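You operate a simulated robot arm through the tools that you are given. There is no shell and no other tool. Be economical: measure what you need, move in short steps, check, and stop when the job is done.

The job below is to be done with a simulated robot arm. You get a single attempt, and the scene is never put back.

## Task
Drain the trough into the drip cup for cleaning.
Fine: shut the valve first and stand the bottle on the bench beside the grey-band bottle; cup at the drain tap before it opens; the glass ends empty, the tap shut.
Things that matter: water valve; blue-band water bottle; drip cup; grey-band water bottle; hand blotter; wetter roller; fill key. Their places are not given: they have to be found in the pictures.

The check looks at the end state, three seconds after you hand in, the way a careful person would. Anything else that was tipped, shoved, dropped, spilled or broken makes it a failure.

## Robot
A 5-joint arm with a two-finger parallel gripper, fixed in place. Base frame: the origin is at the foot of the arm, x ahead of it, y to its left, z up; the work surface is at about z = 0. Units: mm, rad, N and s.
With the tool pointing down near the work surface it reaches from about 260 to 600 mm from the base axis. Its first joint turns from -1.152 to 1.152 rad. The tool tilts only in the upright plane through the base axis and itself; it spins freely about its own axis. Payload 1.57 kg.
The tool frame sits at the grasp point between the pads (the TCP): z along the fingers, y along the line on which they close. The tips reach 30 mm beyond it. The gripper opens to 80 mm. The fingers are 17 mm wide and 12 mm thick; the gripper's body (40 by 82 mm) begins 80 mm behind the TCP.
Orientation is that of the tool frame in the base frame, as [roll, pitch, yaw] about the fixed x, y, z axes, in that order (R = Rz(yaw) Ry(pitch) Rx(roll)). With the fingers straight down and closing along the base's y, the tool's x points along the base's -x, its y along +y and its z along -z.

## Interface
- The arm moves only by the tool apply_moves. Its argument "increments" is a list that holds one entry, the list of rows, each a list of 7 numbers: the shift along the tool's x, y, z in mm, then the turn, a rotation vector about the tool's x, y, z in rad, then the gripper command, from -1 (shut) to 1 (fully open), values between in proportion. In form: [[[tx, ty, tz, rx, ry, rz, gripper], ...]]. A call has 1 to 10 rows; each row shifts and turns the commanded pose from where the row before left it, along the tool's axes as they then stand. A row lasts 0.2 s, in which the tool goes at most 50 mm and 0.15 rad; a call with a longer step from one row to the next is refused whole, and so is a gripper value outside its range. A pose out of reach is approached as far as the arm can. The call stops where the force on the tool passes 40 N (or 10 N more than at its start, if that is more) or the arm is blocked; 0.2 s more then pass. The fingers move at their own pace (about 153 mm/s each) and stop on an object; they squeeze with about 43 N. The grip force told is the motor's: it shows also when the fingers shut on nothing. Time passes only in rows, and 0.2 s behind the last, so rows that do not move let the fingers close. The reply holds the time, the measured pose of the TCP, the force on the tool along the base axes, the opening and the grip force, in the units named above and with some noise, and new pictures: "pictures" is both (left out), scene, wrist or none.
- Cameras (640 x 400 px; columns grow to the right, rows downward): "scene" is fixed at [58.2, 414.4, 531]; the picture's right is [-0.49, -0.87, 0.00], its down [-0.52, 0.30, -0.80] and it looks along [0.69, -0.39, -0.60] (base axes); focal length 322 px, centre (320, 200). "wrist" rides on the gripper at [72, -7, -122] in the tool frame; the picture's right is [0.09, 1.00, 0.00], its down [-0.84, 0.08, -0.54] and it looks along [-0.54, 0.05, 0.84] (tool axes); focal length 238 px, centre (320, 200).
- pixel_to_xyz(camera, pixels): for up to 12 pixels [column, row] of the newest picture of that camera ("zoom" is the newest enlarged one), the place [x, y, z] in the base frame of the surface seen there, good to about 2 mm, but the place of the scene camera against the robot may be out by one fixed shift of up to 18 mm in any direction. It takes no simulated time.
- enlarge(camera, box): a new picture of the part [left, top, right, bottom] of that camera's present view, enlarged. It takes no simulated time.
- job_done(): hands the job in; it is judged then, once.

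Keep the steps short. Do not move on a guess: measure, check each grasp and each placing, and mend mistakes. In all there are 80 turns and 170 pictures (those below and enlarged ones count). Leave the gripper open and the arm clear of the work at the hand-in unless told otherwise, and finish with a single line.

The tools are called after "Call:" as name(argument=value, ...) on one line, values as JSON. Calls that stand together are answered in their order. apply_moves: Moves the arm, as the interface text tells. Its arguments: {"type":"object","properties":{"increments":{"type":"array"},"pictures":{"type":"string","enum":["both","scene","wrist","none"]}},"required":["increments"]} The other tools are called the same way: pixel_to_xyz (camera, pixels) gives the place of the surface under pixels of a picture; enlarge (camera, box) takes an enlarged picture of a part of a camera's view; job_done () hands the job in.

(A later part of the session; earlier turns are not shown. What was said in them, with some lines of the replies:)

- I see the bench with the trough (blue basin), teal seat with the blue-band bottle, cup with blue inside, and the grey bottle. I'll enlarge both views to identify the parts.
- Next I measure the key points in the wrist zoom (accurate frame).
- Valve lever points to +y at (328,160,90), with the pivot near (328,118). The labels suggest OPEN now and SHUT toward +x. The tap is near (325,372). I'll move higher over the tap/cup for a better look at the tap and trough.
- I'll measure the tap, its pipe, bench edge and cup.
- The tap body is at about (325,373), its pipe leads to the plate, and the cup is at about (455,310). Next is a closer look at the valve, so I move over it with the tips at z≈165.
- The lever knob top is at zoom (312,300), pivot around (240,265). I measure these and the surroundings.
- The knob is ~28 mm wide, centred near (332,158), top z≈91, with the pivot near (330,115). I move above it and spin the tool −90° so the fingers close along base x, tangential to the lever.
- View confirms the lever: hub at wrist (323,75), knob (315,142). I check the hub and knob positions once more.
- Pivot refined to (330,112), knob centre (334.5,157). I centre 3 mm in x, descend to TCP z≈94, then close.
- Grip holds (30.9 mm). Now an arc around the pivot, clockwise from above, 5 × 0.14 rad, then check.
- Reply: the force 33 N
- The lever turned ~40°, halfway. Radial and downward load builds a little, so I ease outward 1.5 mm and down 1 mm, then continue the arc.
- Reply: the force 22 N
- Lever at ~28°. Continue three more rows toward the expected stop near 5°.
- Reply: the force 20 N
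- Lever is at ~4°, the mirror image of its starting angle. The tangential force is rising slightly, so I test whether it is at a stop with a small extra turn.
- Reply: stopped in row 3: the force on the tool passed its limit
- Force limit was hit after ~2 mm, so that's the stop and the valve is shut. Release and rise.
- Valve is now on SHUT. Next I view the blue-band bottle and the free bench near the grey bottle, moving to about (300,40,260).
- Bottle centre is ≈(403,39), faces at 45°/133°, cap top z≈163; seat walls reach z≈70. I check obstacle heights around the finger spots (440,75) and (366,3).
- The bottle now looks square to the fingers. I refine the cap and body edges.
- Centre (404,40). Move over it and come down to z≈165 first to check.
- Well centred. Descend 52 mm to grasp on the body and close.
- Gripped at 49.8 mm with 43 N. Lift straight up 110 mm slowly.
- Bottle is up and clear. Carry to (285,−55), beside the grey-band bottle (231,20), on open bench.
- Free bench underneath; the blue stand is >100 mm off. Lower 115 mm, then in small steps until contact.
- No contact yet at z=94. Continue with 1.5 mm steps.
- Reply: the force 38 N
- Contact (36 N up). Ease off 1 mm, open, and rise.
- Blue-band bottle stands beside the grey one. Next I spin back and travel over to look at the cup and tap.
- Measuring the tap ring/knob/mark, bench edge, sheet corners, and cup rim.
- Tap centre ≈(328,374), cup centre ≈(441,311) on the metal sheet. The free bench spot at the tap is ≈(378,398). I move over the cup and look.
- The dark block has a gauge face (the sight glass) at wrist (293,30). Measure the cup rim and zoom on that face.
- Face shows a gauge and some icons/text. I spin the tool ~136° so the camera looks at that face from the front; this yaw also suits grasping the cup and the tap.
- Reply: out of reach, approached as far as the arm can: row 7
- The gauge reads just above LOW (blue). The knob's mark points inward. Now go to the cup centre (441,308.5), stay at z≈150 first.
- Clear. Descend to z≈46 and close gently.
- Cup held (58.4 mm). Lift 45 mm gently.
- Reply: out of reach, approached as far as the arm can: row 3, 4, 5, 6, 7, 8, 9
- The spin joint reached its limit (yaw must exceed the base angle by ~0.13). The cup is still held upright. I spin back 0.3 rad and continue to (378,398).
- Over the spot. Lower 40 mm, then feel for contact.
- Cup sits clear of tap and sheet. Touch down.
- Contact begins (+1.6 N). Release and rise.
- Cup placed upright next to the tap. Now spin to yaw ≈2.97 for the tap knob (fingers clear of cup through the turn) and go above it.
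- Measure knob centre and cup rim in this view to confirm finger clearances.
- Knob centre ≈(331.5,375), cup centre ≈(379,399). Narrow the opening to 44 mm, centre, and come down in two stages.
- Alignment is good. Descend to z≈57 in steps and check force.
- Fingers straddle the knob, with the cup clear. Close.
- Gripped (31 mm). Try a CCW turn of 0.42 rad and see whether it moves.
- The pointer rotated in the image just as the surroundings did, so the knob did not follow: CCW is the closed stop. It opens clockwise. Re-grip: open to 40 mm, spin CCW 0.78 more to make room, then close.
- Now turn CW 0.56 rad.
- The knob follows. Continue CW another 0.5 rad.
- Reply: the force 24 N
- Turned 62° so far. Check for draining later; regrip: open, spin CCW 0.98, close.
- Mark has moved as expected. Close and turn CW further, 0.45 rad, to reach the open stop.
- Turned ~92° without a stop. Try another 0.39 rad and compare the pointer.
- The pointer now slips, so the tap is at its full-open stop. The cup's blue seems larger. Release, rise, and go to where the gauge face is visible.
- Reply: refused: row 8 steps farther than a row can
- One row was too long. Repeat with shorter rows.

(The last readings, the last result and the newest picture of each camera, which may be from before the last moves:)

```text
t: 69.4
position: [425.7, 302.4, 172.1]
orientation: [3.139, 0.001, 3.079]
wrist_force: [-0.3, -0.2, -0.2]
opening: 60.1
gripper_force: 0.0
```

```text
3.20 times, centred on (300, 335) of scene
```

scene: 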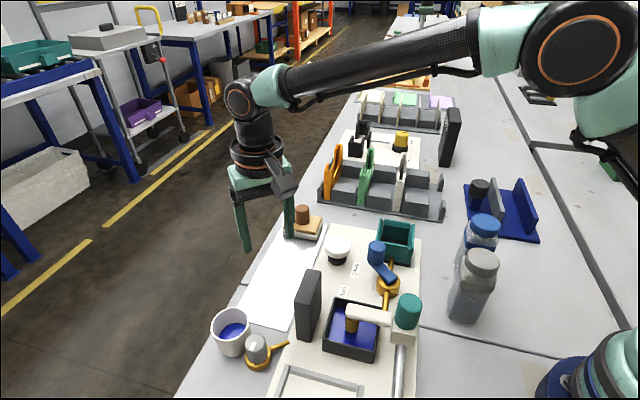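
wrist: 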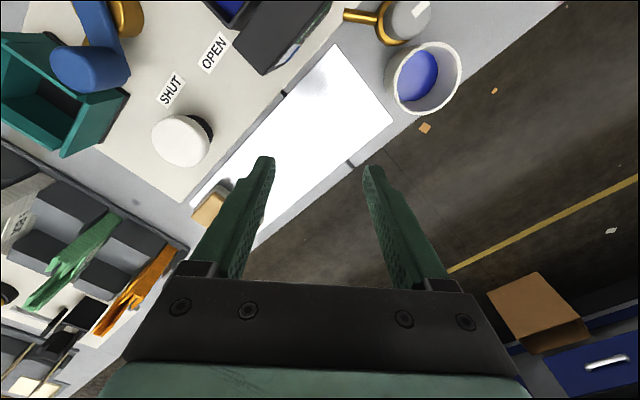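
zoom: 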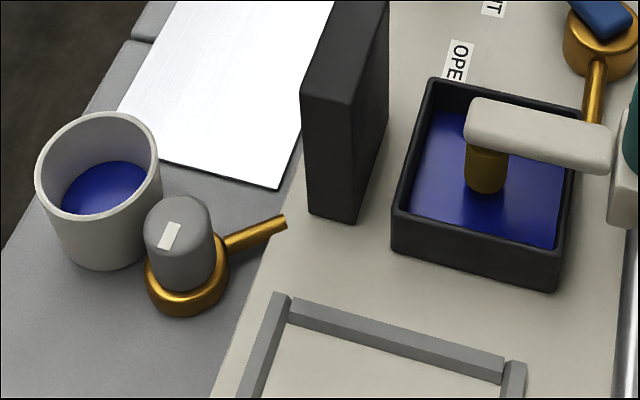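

Gauge is falling, cup rising. Wait 2 s in place and measure the levels.

Call:
pixel_to_xyz(camera="zoom", pixels=[[105, 190], [100, 200], [440, 180], [530, 220]])

Call:
apply_moves(increments=[[[0, 0, 0, 0, 0, 0, 0.5], [0, 0, 0, 0, 0, 0, 0.5], [0, 0, 0, 0, 0, 0, 0.5], [0, 0, 0, 0, 0, 0, 0.5], [0, 0, 0, 0, 0, 0, 0.5], [0, 0, 0, 0, 0, 0, 0.5], [0, 0, 0, 0, 0, 0, 0.5], [0, 0, 0, 0, 0, 0, 0.5], [0, 0, 0, 0, 0, 0, 0.5], [0, 0, 0, 0, 0, 0, 0.5]]], pictures="none")

Call:
enlarge(camera="wrist", box=[220, 0, 380, 100])

Call:
enlarge(camera="scene", box=[200, 280, 400, 390])

Call:
pixel_to_xyz(camera="zoom", pixels=[[105, 190], [100, 200], [440, 180], [530, 220]])

```text
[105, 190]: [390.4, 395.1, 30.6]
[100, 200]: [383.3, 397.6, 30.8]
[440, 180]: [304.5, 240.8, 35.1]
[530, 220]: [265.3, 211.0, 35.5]
```

```text
t: 71.6
position: [426.7, 302.4, 174.0]
orientation: [3.141, 0.002, 3.078]
wrist_force: [-0.1, 0.8, 0.8]
opening: 60.1
gripper_force: 0.0
```

```text
4.00 times, centred on (300, 50) of wrist
```

zoom: 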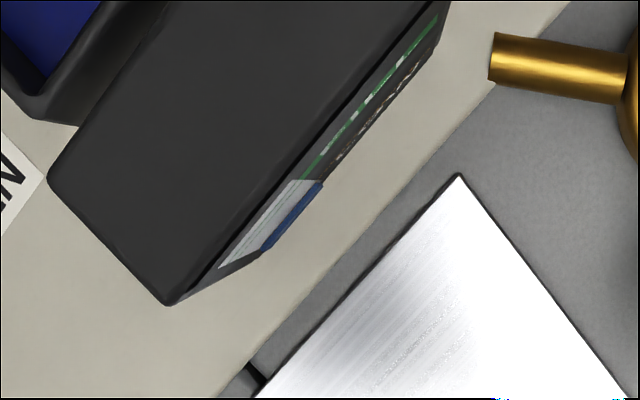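

```text
3.20 times, centred on (300, 335) of scene
```

zoom: 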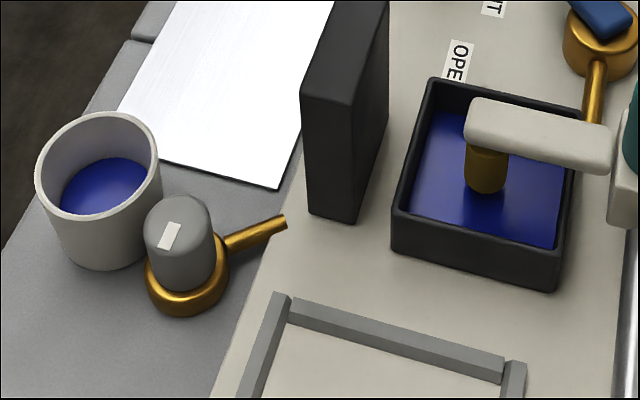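

```text
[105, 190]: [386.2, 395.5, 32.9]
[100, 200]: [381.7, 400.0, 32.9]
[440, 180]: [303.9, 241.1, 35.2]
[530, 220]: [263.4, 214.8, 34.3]
```

Cup rises ~1 mm/s; wait further.

Call:
apply_moves(increments=[[[0, 0, 0, 0, 0, 0, 0.5], [0, 0, 0, 0, 0, 0, 0.5], [0, 0, 0, 0, 0, 0, 0.5], [0, 0, 0, 0, 0, 0, 0.5], [0, 0, 0, 0, 0, 0, 0.5], [0, 0, 0, 0, 0, 0, 0.5], [0, 0, 0, 0, 0, 0, 0.5], [0, 0, 0, 0, 0, 0, 0.5], [0, 0, 0, 0, 0, 0, 0.5], [0, 0, 0, 0, 0, 0, 0.5]]], pictures="none")

Call:
apply_moves(increments=[[[0, 0, 0, 0, 0, 0, 0.5], [0, 0, 0, 0, 0, 0, 0.5], [0, 0, 0, 0, 0, 0, 0.5], [0, 0, 0, 0, 0, 0, 0.5], [0, 0, 0, 0, 0, 0, 0.5], [0, 0, 0, 0, 0, 0, 0.5], [0, 0, 0, 0, 0, 0, 0.5], [0, 0, 0, 0, 0, 0, 0.5], [0, 0, 0, 0, 0, 0, 0.5], [0, 0, 0, 0, 0, 0, 0.5]]], pictures="none")

Call:
apply_moves(increments=[[[0, 0, 0, 0, 0, 0, 0.5], [0, 0, 0, 0, 0, 0, 0.5], [0, 0, 0, 0, 0, 0, 0.5], [0, 0, 0, 0, 0, 0, 0.5], [0, 0, 0, 0, 0, 0, 0.5], [0, 0, 0, 0, 0, 0, 0.5], [0, 0, 0, 0, 0, 0, 0.5], [0, 0, 0, 0, 0, 0, 0.5], [0, 0, 0, 0, 0, 0, 0.5], [0, 0, 0, 0, 0, 0, 0.5]]], pictures="none")

Call:
enlarge(camera="wrist", box=[220, 0, 380, 100])

Call:
enlarge(camera="scene", box=[200, 280, 400, 390])

Call:
pixel_to_xyz(camera="zoom", pixels=[[105, 190], [100, 200], [440, 180], [530, 220]])

```text
t: 73.8
position: [426.2, 302.9, 173.5]
orientation: [3.139, 0.002, 3.08]
wrist_force: [-0.1, 0.7, -1.1]
opening: 60.2
gripper_force: 0.0
```

```text
t: 76.0
position: [426.2, 303.4, 174.1]
orientation: [3.139, 0.003, 3.078]
wrist_force: [-0.6, -0.1, -0.5]
opening: 59.9
gripper_force: 0.1
```

```text
t: 78.2
position: [426.6, 302.7, 173.4]
orientation: [3.139, 0.001, 3.077]
wrist_force: [0.2, -0.6, 0.0]
opening: 59.7
gripper_force: 0.0
```

```text
4.00 times, centred on (300, 50) of wrist
```

zoom: 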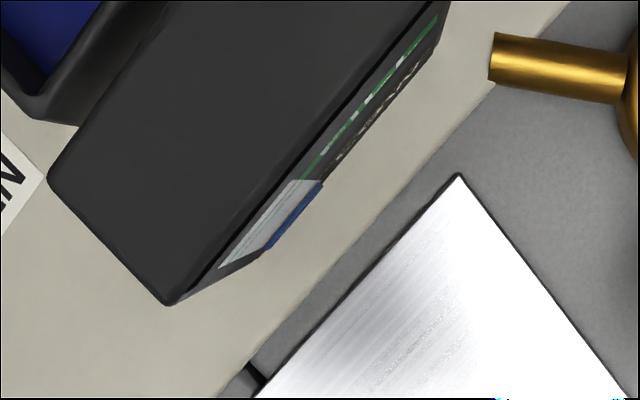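

```text
3.20 times, centred on (300, 335) of scene
```

zoom: 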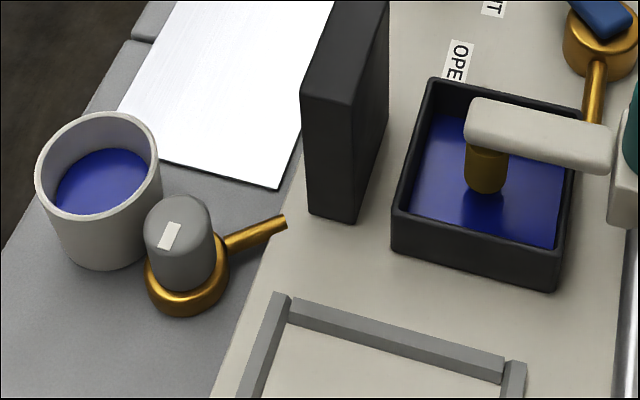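

```text
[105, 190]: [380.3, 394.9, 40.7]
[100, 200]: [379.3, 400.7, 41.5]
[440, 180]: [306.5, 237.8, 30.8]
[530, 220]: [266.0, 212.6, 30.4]
```

Still a thin band on the gauge. Wait another ~6.6 s.

Call:
apply_moves(increments=[[[0, 0, 0, 0, 0, 0, 0.5], [0, 0, 0, 0, 0, 0, 0.5], [0, 0, 0, 0, 0, 0, 0.5], [0, 0, 0, 0, 0, 0, 0.5], [0, 0, 0, 0, 0, 0, 0.5], [0, 0, 0, 0, 0, 0, 0.5], [0, 0, 0, 0, 0, 0, 0.5], [0, 0, 0, 0, 0, 0, 0.5], [0, 0, 0, 0, 0, 0, 0.5], [0, 0, 0, 0, 0, 0, 0.5]]], pictures="none")

Call:
apply_moves(increments=[[[0, 0, 0, 0, 0, 0, 0.5], [0, 0, 0, 0, 0, 0, 0.5], [0, 0, 0, 0, 0, 0, 0.5], [0, 0, 0, 0, 0, 0, 0.5], [0, 0, 0, 0, 0, 0, 0.5], [0, 0, 0, 0, 0, 0, 0.5], [0, 0, 0, 0, 0, 0, 0.5], [0, 0, 0, 0, 0, 0, 0.5], [0, 0, 0, 0, 0, 0, 0.5], [0, 0, 0, 0, 0, 0, 0.5]]], pictures="none")

Call:
apply_moves(increments=[[[0, 0, 0, 0, 0, 0, 0.5], [0, 0, 0, 0, 0, 0, 0.5], [0, 0, 0, 0, 0, 0, 0.5], [0, 0, 0, 0, 0, 0, 0.5], [0, 0, 0, 0, 0, 0, 0.5], [0, 0, 0, 0, 0, 0, 0.5], [0, 0, 0, 0, 0, 0, 0.5], [0, 0, 0, 0, 0, 0, 0.5], [0, 0, 0, 0, 0, 0, 0.5], [0, 0, 0, 0, 0, 0, 0.5]]], pictures="none")

Call:
enlarge(camera="wrist", box=[220, 0, 380, 100])

Call:
enlarge(camera="scene", box=[200, 280, 400, 390])

Call:
pixel_to_xyz(camera="zoom", pixels=[[105, 190], [100, 200], [440, 180], [530, 220]])

```text
t: 80.4
position: [426.7, 303.4, 172.7]
orientation: [3.14, 0.002, 3.078]
wrist_force: [-0.7, -0.2, -0.4]
opening: 60.1
gripper_force: 0.1
```

```text
t: 82.6
position: [426.9, 302.9, 174.4]
orientation: [3.14, 0.003, 3.078]
wrist_force: [-0.3, -0.2, -0.1]
opening: 59.9
gripper_force: 0.0
```

```text
t: 84.8
position: [427.4, 302.8, 173.9]
orientation: [3.139, 0.001, 3.078]
wrist_force: [0.2, -0.1, -0.1]
opening: 59.7
gripper_force: 0.0
```

```text
4.00 times, centred on (300, 50) of wrist
```

zoom: 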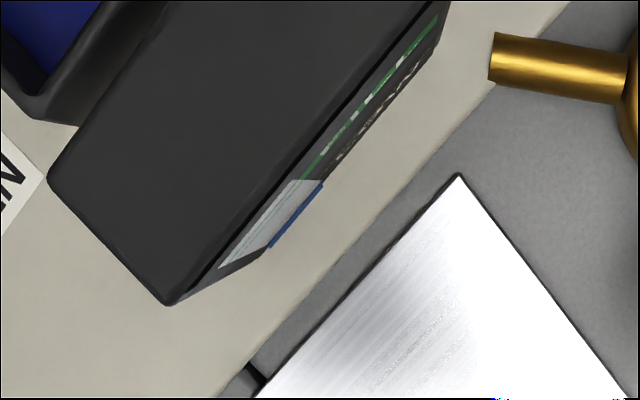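

```text
3.20 times, centred on (300, 335) of scene
```

zoom: 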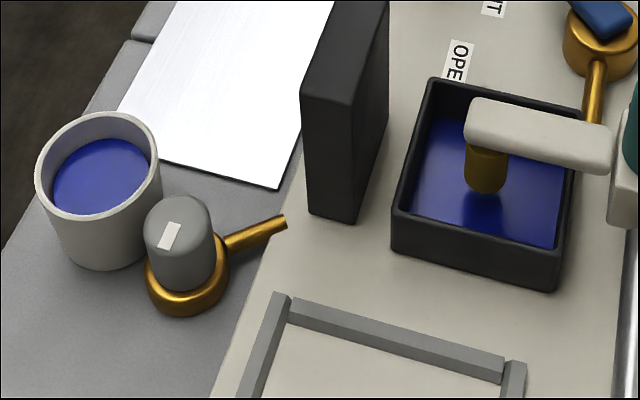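

```text
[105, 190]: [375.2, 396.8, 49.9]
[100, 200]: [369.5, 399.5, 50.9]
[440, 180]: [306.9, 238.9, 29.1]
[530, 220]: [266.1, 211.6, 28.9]
```

Cup at ≈39 mm (rim 57); gauge band about one-third left. Wait another 6.6 s and watch the cup margin.

Call:
apply_moves(increments=[[[0, 0, 0, 0, 0, 0, 0.5], [0, 0, 0, 0, 0, 0, 0.5], [0, 0, 0, 0, 0, 0, 0.5], [0, 0, 0, 0, 0, 0, 0.5], [0, 0, 0, 0, 0, 0, 0.5], [0, 0, 0, 0, 0, 0, 0.5], [0, 0, 0, 0, 0, 0, 0.5], [0, 0, 0, 0, 0, 0, 0.5], [0, 0, 0, 0, 0, 0, 0.5], [0, 0, 0, 0, 0, 0, 0.5]]], pictures="none")

Call:
apply_moves(increments=[[[0, 0, 0, 0, 0, 0, 0.5], [0, 0, 0, 0, 0, 0, 0.5], [0, 0, 0, 0, 0, 0, 0.5], [0, 0, 0, 0, 0, 0, 0.5], [0, 0, 0, 0, 0, 0, 0.5], [0, 0, 0, 0, 0, 0, 0.5], [0, 0, 0, 0, 0, 0, 0.5], [0, 0, 0, 0, 0, 0, 0.5], [0, 0, 0, 0, 0, 0, 0.5], [0, 0, 0, 0, 0, 0, 0.5]]], pictures="none")

Call:
enlarge(camera="wrist", box=[260, 20, 320, 70])

Call:
enlarge(camera="scene", box=[200, 280, 400, 390])

Call:
pixel_to_xyz(camera="zoom", pixels=[[105, 190], [100, 170], [440, 180], [530, 220]])

```text
t: 87.0
position: [426.8, 303.4, 174.2]
orientation: [3.139, 0.001, 3.079]
wrist_force: [0.6, -0.5, 0.7]
opening: 59.9
gripper_force: 0.1
```

```text
t: 89.2
position: [427.4, 303.1, 173.0]
orientation: [3.139, 0.002, 3.079]
wrist_force: [-0.5, 0.4, 0.8]
opening: 60.2
gripper_force: 0.1
```

```text
8.00 times, centred on (290, 45) of wrist
```

zoom: 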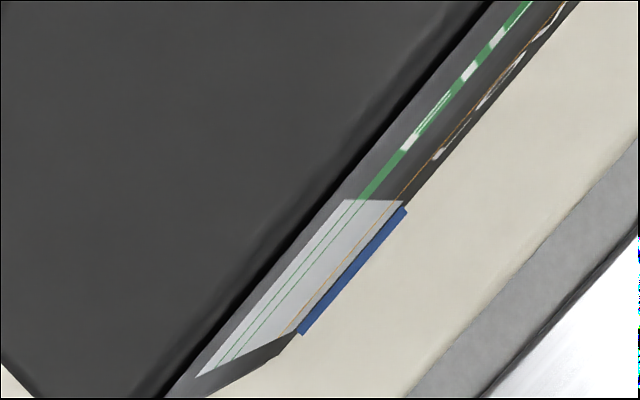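

```text
3.20 times, centred on (300, 335) of scene
```

zoom: 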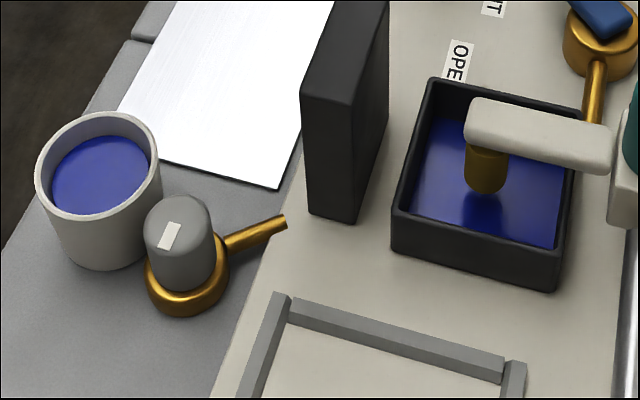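

```text
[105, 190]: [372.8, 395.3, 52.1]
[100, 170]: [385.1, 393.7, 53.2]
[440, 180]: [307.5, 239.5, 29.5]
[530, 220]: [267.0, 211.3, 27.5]
```

Rate is slowing. Wait 4.4 s more and compare.

Call:
apply_moves(increments=[[[0, 0, 0, 0, 0, 0, 0.5], [0, 0, 0, 0, 0, 0, 0.5], [0, 0, 0, 0, 0, 0, 0.5], [0, 0, 0, 0, 0, 0, 0.5], [0, 0, 0, 0, 0, 0, 0.5], [0, 0, 0, 0, 0, 0, 0.5], [0, 0, 0, 0, 0, 0, 0.5], [0, 0, 0, 0, 0, 0, 0.5], [0, 0, 0, 0, 0, 0, 0.5], [0, 0, 0, 0, 0, 0, 0.5]]], pictures="none")

Call:
apply_moves(increments=[[[0, 0, 0, 0, 0, 0, 0.5], [0, 0, 0, 0, 0, 0, 0.5], [0, 0, 0, 0, 0, 0, 0.5], [0, 0, 0, 0, 0, 0, 0.5], [0, 0, 0, 0, 0, 0, 0.5], [0, 0, 0, 0, 0, 0, 0.5], [0, 0, 0, 0, 0, 0, 0.5], [0, 0, 0, 0, 0, 0, 0.5], [0, 0, 0, 0, 0, 0, 0.5], [0, 0, 0, 0, 0, 0, 0.5]]], pictures="wrist")

Call:
enlarge(camera="wrist", box=[260, 20, 320, 70])

Call:
enlarge(camera="scene", box=[200, 280, 400, 390])

Call:
pixel_to_xyz(camera="zoom", pixels=[[105, 190], [100, 170], [440, 180], [530, 220]])

```text
t: 91.4
position: [426.3, 302.8, 174.2]
orientation: [3.139, 0.001, 3.08]
wrist_force: [0.9, 0.4, -0.4]
opening: 60.2
gripper_force: 0.1
```

```text
t: 93.6
position: [426.4, 303.3, 173.5]
orientation: [3.138, 0.002, 3.079]
wrist_force: [-0.2, 1.0, 0.1]
opening: 60.0
gripper_force: 0.0
```

wrist: 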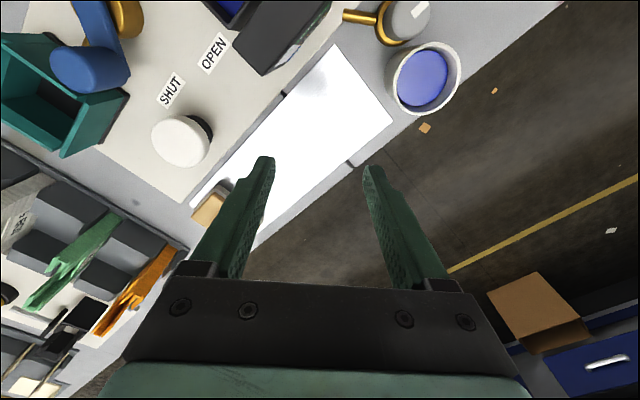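

```text
8.00 times, centred on (290, 45) of wrist
```

zoom: 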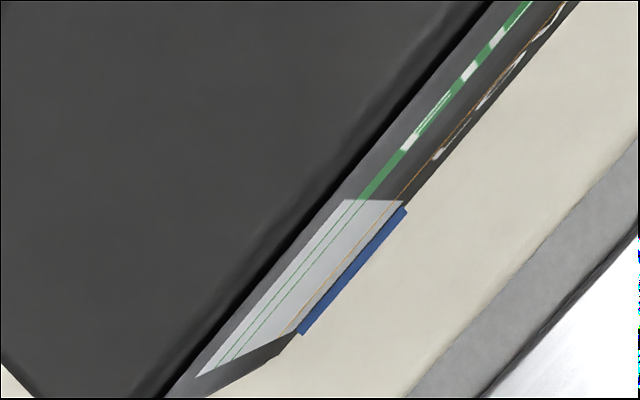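

```text
3.20 times, centred on (300, 335) of scene
```

zoom: 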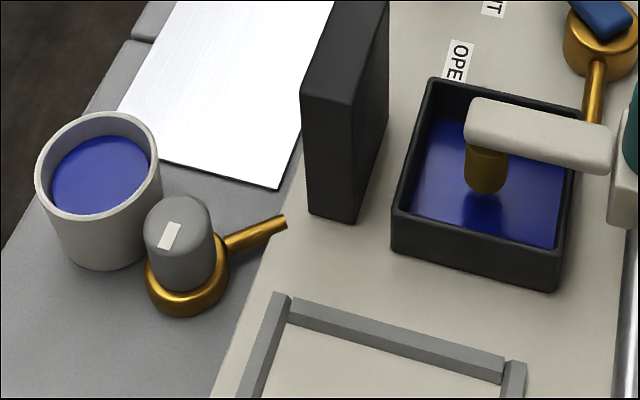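

```text
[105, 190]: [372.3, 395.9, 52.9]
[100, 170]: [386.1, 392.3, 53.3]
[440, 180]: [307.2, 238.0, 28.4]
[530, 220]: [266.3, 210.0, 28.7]
```

Levels unchanged: flow has ended, the trough is drained. Return to the tap knob to shut it.

Call:
apply_moves(increments=[[[33.6, 21.8, 0, 0, 0, 0, 0.1], [33.6, 21.8, 0, 0, 0, 0, 0.1], [33.6, 21.8, 0, 0, 0, 0, 0.1], [0, 0, 30, 0, 0, 0, 0.1], [0, 0, 30, 0, 0, 0, 0.1], [0, 0, 15, 0, 0, 0, 0.1], [0, 0, 0, 0, 0, 0, 0.1]]], pictures="both")

```text
t: 95.2
position: [331.4, 373.9, 97.8]
orientation: [3.139, 0.002, 3.078]
wrist_force: [0.3, 0.8, 0.7]
opening: 44.0
gripper_force: 0.1
```

scene: 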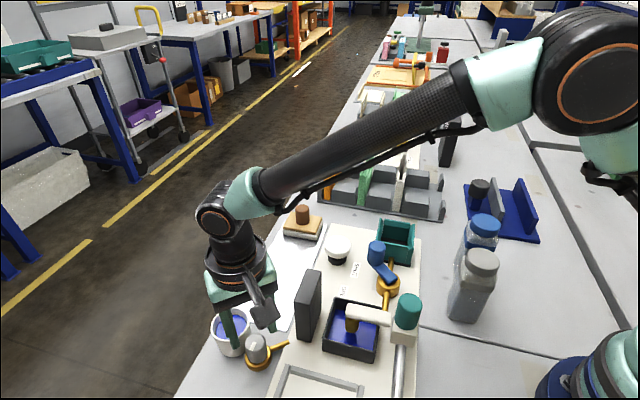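
wrist: 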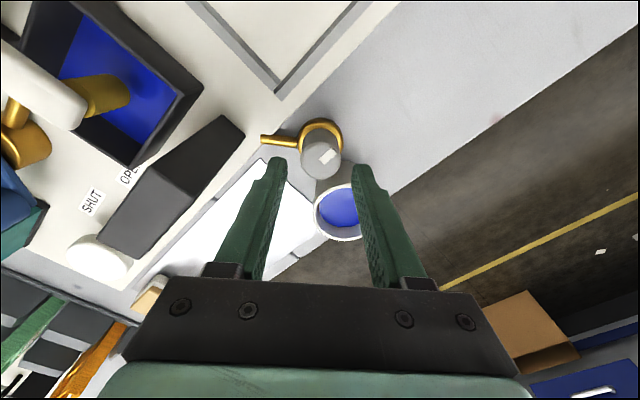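

Call:
pixel_to_xyz(camera="wrist", pixels=[[130, 120], [85, 60], [320, 165], [340, 205]])

Call:
enlarge(camera="wrist", box=[20, 0, 220, 170])

Call:
apply_moves(increments=[[[0, 0, 14, 0, 0, 0, 0.1], [0, 0, 14, 0, 0, 0, 0.1], [0, 0, 12, 0, 0, 0, 0.1], [0, 0, 0, 0, 0, 0, 0.1], [0, 0, 0, 0, 0, 0, -0.2], [0, 0, 0, 0, 0, 0, -1], [0, 0, 0, 0, 0, 0, -1]]], pictures="wrist")

```text
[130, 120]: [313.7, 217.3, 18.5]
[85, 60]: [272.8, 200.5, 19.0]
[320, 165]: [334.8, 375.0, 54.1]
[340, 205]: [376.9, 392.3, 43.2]
```

```text
2.35 times, centred on (120, 85) of wrist
```

zoom: 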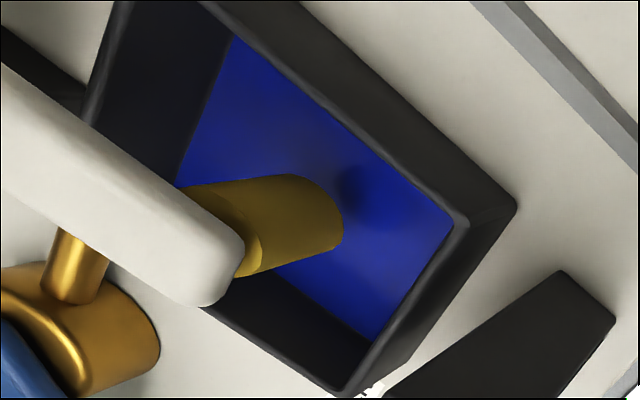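

```text
t: 96.8
position: [330.0, 375.2, 58.9]
orientation: [3.137, 0.004, 3.078]
wrist_force: [2.9, 14.2, -9.9]
opening: 31.4
gripper_force: 40.4
```

wrist: 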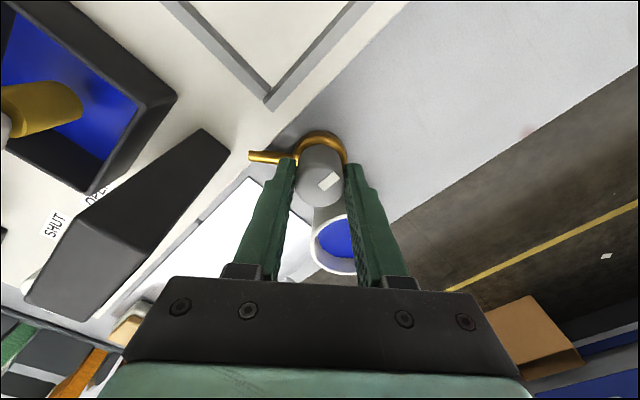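

Gripped. Turn CCW 1.12 rad (toward shut).

Call:
apply_moves(increments=[[[0, 0, 0, 0, 0, -0.14, -1], [0, 0, 0, 0, 0, -0.14, -1], [0, 0, 0, 0, 0, -0.14, -1], [0, 0, 0, 0, 0, -0.14, -1], [0, 0, 0, 0, 0, -0.14, -1], [0, 0, 0, 0, 0, -0.14, -1], [0, 0, 0, 0, 0, -0.14, -1], [0, 0, 0, 0, 0, -0.14, -1], [0, 0, 0, 0, 0, 0, -1]]], pictures="wrist")

```text
t: 98.8
position: [331.3, 373.1, 57.1]
orientation: [3.141, 0.002, -2.085]
wrist_force: [12.8, -19.7, 12.5]
opening: 31.6
gripper_force: 39.9
```

wrist: 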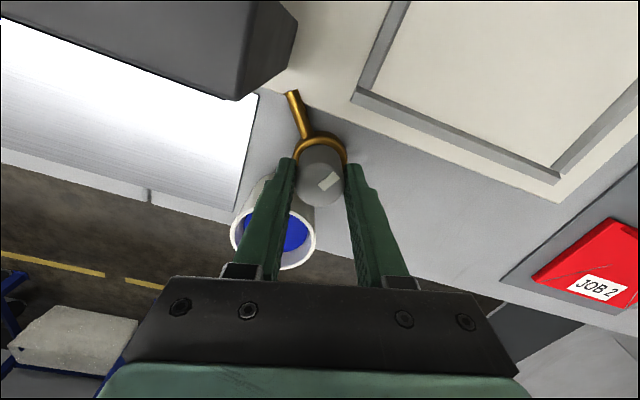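

The knob followed (mark unchanged in view). Regrip: open, spin back CW 0.98, close.

Call:
apply_moves(increments=[[[0, 0, 0, 0, 0, 0, 0], [0, 0, 0, 0, 0, 0, 0], [0, 0, 0, 0, 0, 0.14, 0], [0, 0, 0, 0, 0, 0.14, 0], [0, 0, 0, 0, 0, 0.14, 0], [0, 0, 0, 0, 0, 0.14, 0], [0, 0, 0, 0, 0, 0.14, 0], [0, 0, 0, 0, 0, 0.14, 0], [0, 0, 0, 0, 0, 0.14, 0], [0, 0, 0, 0, 0, 0, 0]]], pictures="none")

Call:
apply_moves(increments=[[[0, 0, 0, 0, 0, 0, -1], [0, 0, 0, 0, 0, 0, -1], [0, 0, 0, 0, 0, -0.14, -1], [0, 0, 0, 0, 0, -0.14, -1], [0, 0, 0, 0, 0, -0.14, -1], [0, 0, 0, 0, 0, -0.14, -1], [0, 0, 0, 0, 0, -0.1, -1], [0, 0, 0, 0, 0, 0, -1]]], pictures="both")

Call:
enlarge(camera="wrist", box=[230, 60, 430, 260])

```text
t: 101.0
position: [331.4, 374.0, 58.0]
orientation: [3.139, 0.001, -3.066]
wrist_force: [1.1, 0.1, 0.5]
opening: 39.9
gripper_force: 0.3
```

```text
t: 102.8
position: [331.3, 373.1, 56.8]
orientation: [3.141, 0.0, -2.406]
wrist_force: [3.6, -14.7, 6.6]
opening: 31.3
gripper_force: 39.8
```

scene: 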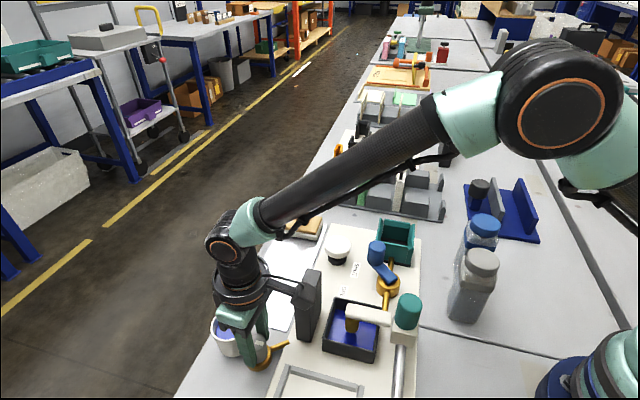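
wrist: 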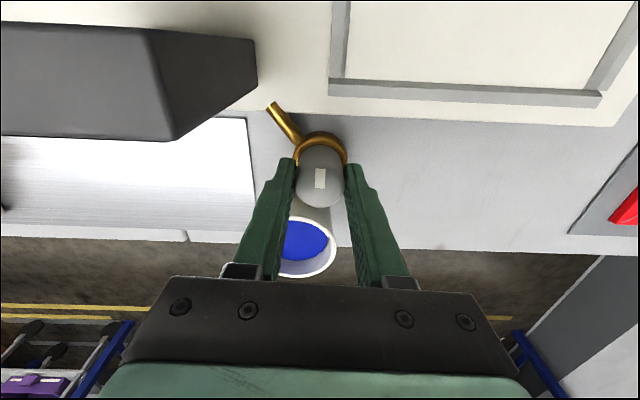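

```text
2.00 times, centred on (330, 160) of wrist
```

zoom: 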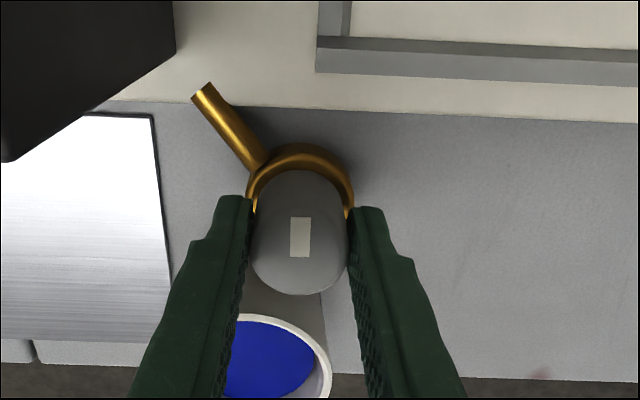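

The mark points squarely inward, as at the start. A small extra CCW nudge to confirm the stop, then release and rise.

Call:
apply_moves(increments=[[[0, 0, 0, 0, 0, -0.12, -1], [0, 0, 0, 0, 0, 0, -1], [0, 0, 0, 0, 0, 0, 0], [0, 0, 0, 0, 0, 0, 0], [0, 0, -20, 0, 0, 0, 0], [0, 0, -40, 0, 0, 0, 0], [0, 0, -45, 0, 0, 0, 0], [0, 0, -40, 0, 0, 0, 0], [0, 0, -40, 0, 0, 0, 0.8], [0, 0, 0, 0, 0, 0, 1]]], pictures="both")

Call:
enlarge(camera="wrist", box=[230, 60, 430, 260])

Call:
enlarge(camera="scene", box=[200, 190, 520, 390])

```text
t: 105.0
position: [330.0, 374.2, 243.8]
orientation: [3.141, 0.001, -2.285]
wrist_force: [-0.1, 0.5, 0.3]
opening: 80.2
gripper_force: 0.0
```

scene: 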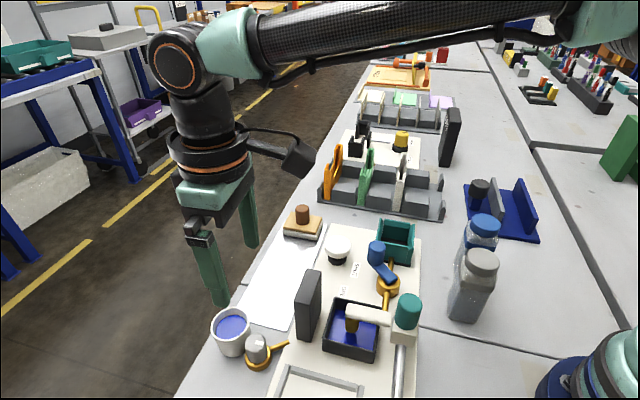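
wrist: 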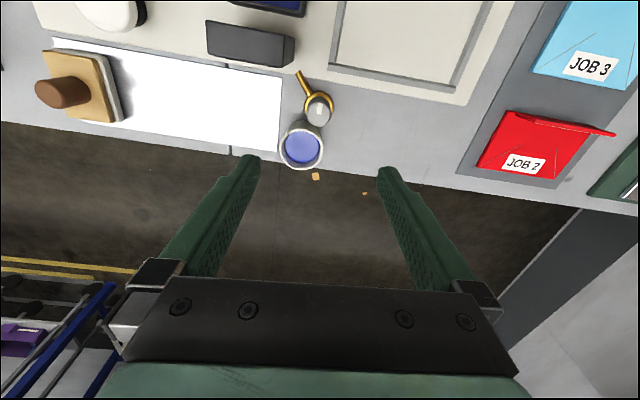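

```text
2.00 times, centred on (330, 160) of wrist
```

zoom: 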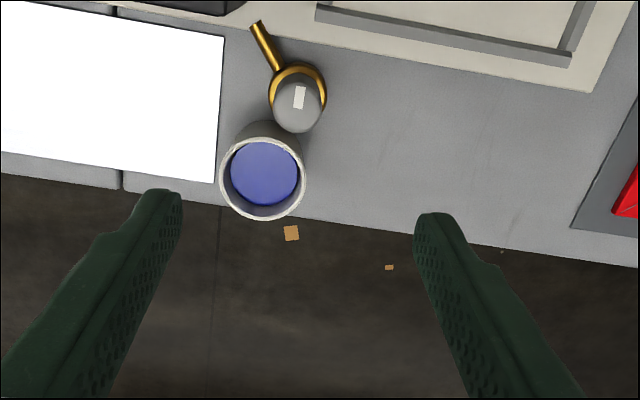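

```text
2.00 times, centred on (360, 290) of scene
```

zoom: 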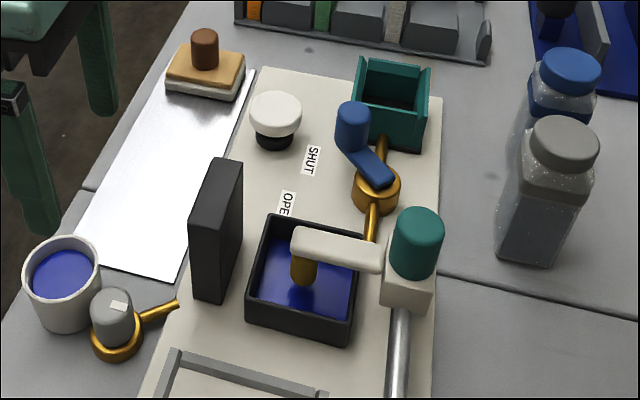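

Tap mark is back at its starting position; cup is upright below its rim. For certainty I want a frontal look at the sight glass, so I spin back toward yaw ≈1.0 over the sheet.

Call:
apply_moves(increments=[[[0, 0, 0, 0, 0, 0.148, 1], [0, 0, 0, 0, 0, 0.148, 1], [0, 0, 0, 0, 0, 0.148, 1], [0, 0, 0, 0, 0, 0.148, 1], [0, 0, 0, 0, 0, 0.148, 1], [0, 0, 0, 0, 0, 0.148, 1], [0, 0, 0, 0, 0, 0.148, 1], [0, 0, 0, 0, 0, 0.148, 1], [0, 0, 0, 0, 0, 0.148, 1], [0, 0, 0, 0, 0, 0.148, 1]]], pictures="none")

Call:
apply_moves(increments=[[[0, 0, 0, 0, 0, 0.148, 1], [0, 0, 0, 0, 0, 0.148, 1], [0, 0, 0, 0, 0, 0.148, 1], [0, 0, 0, 0, 0, 0.148, 1], [0, 0, 0, 0, 0, 0.148, 1], [0, 0, 0, 0, 0, 0.148, 1], [0, 0, 0, 0, 0, 0.148, 1], [0, 0, 0, 0, 0, 0.148, 1], [0, 0, 0, 0, 0, 0.148, 1], [0, 30, 20, 0, 0, 0, 1]]], pictures="wrist")

```text
t: 107.2
position: [330.9, 373.6, 243.9]
orientation: [3.14, 0.002, 2.516]
wrist_force: [-0.4, 0.2, 0.5]
opening: 80.0
gripper_force: 0.2
```

```text
t: 109.4
position: [358.2, 363.7, 222.6]
orientation: [3.141, -0.002, 1.184]
wrist_force: [0.0, 0.0, 0.1]
opening: 80.2
gripper_force: 0.1
```

wrist: 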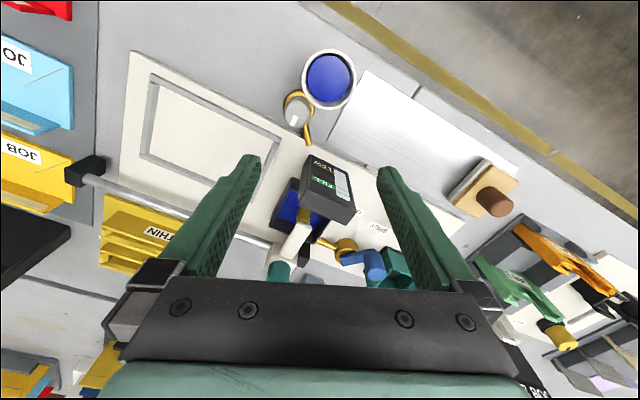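

Call:
enlarge(camera="wrist", box=[290, 130, 370, 220])

Call:
enlarge(camera="wrist", box=[260, 30, 380, 140])

```text
4.44 times, centred on (330, 175) of wrist
```

zoom: 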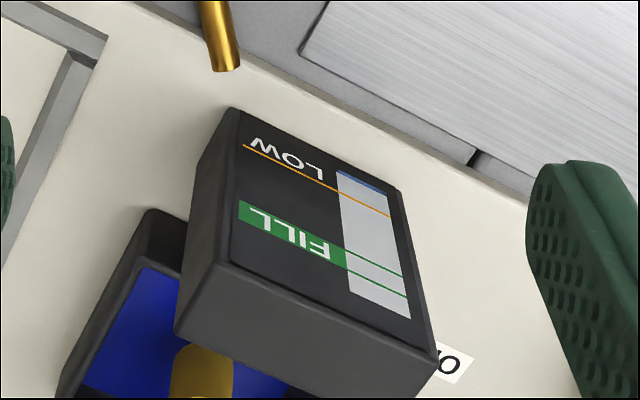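

```text
3.64 times, centred on (320, 85) of wrist
```

zoom: 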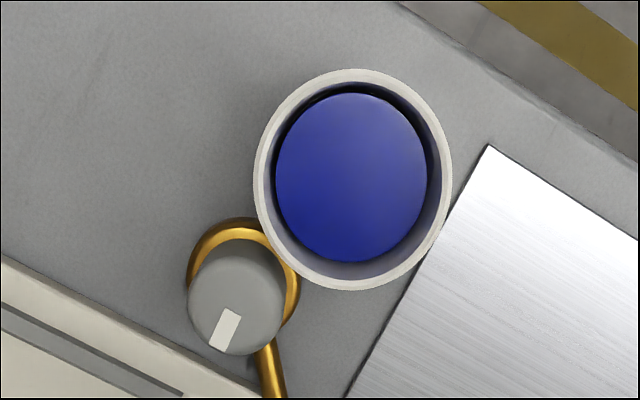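

Glass is empty (only the residual base sliver, steady), tap shut, valve shut, bottle beside grey. Raise the arm clear and check the scene once more.

Call:
apply_moves(increments=[[[0, 0, -30, 0, 0, 0, 1], [0, 0, -30, 0, 0, 0, 1], [0, 0, 0, 0, 0, 0, 1]]], pictures="scene")

```text
t: 110.2
position: [357.5, 364.3, 284.1]
orientation: [3.139, -0.003, 1.189]
wrist_force: [0.0, -0.2, 0.0]
opening: 80.0
gripper_force: 0.2
```

scene: 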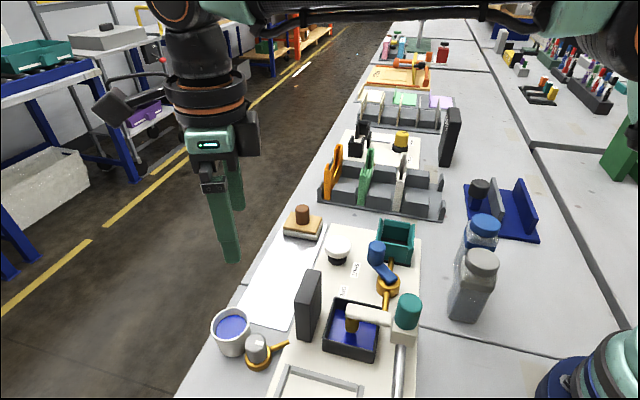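

All is in place, the gripper is open and the arm is clear. Handing in.

Call:
job_done()

```text
The job is handed in.
```

The trough is drained into the drip cup, with the valve and drain tap both shut, the blue-band bottle standing beside the grey-band one, and the sight glass empty except for a thin, steady blue line at its base.
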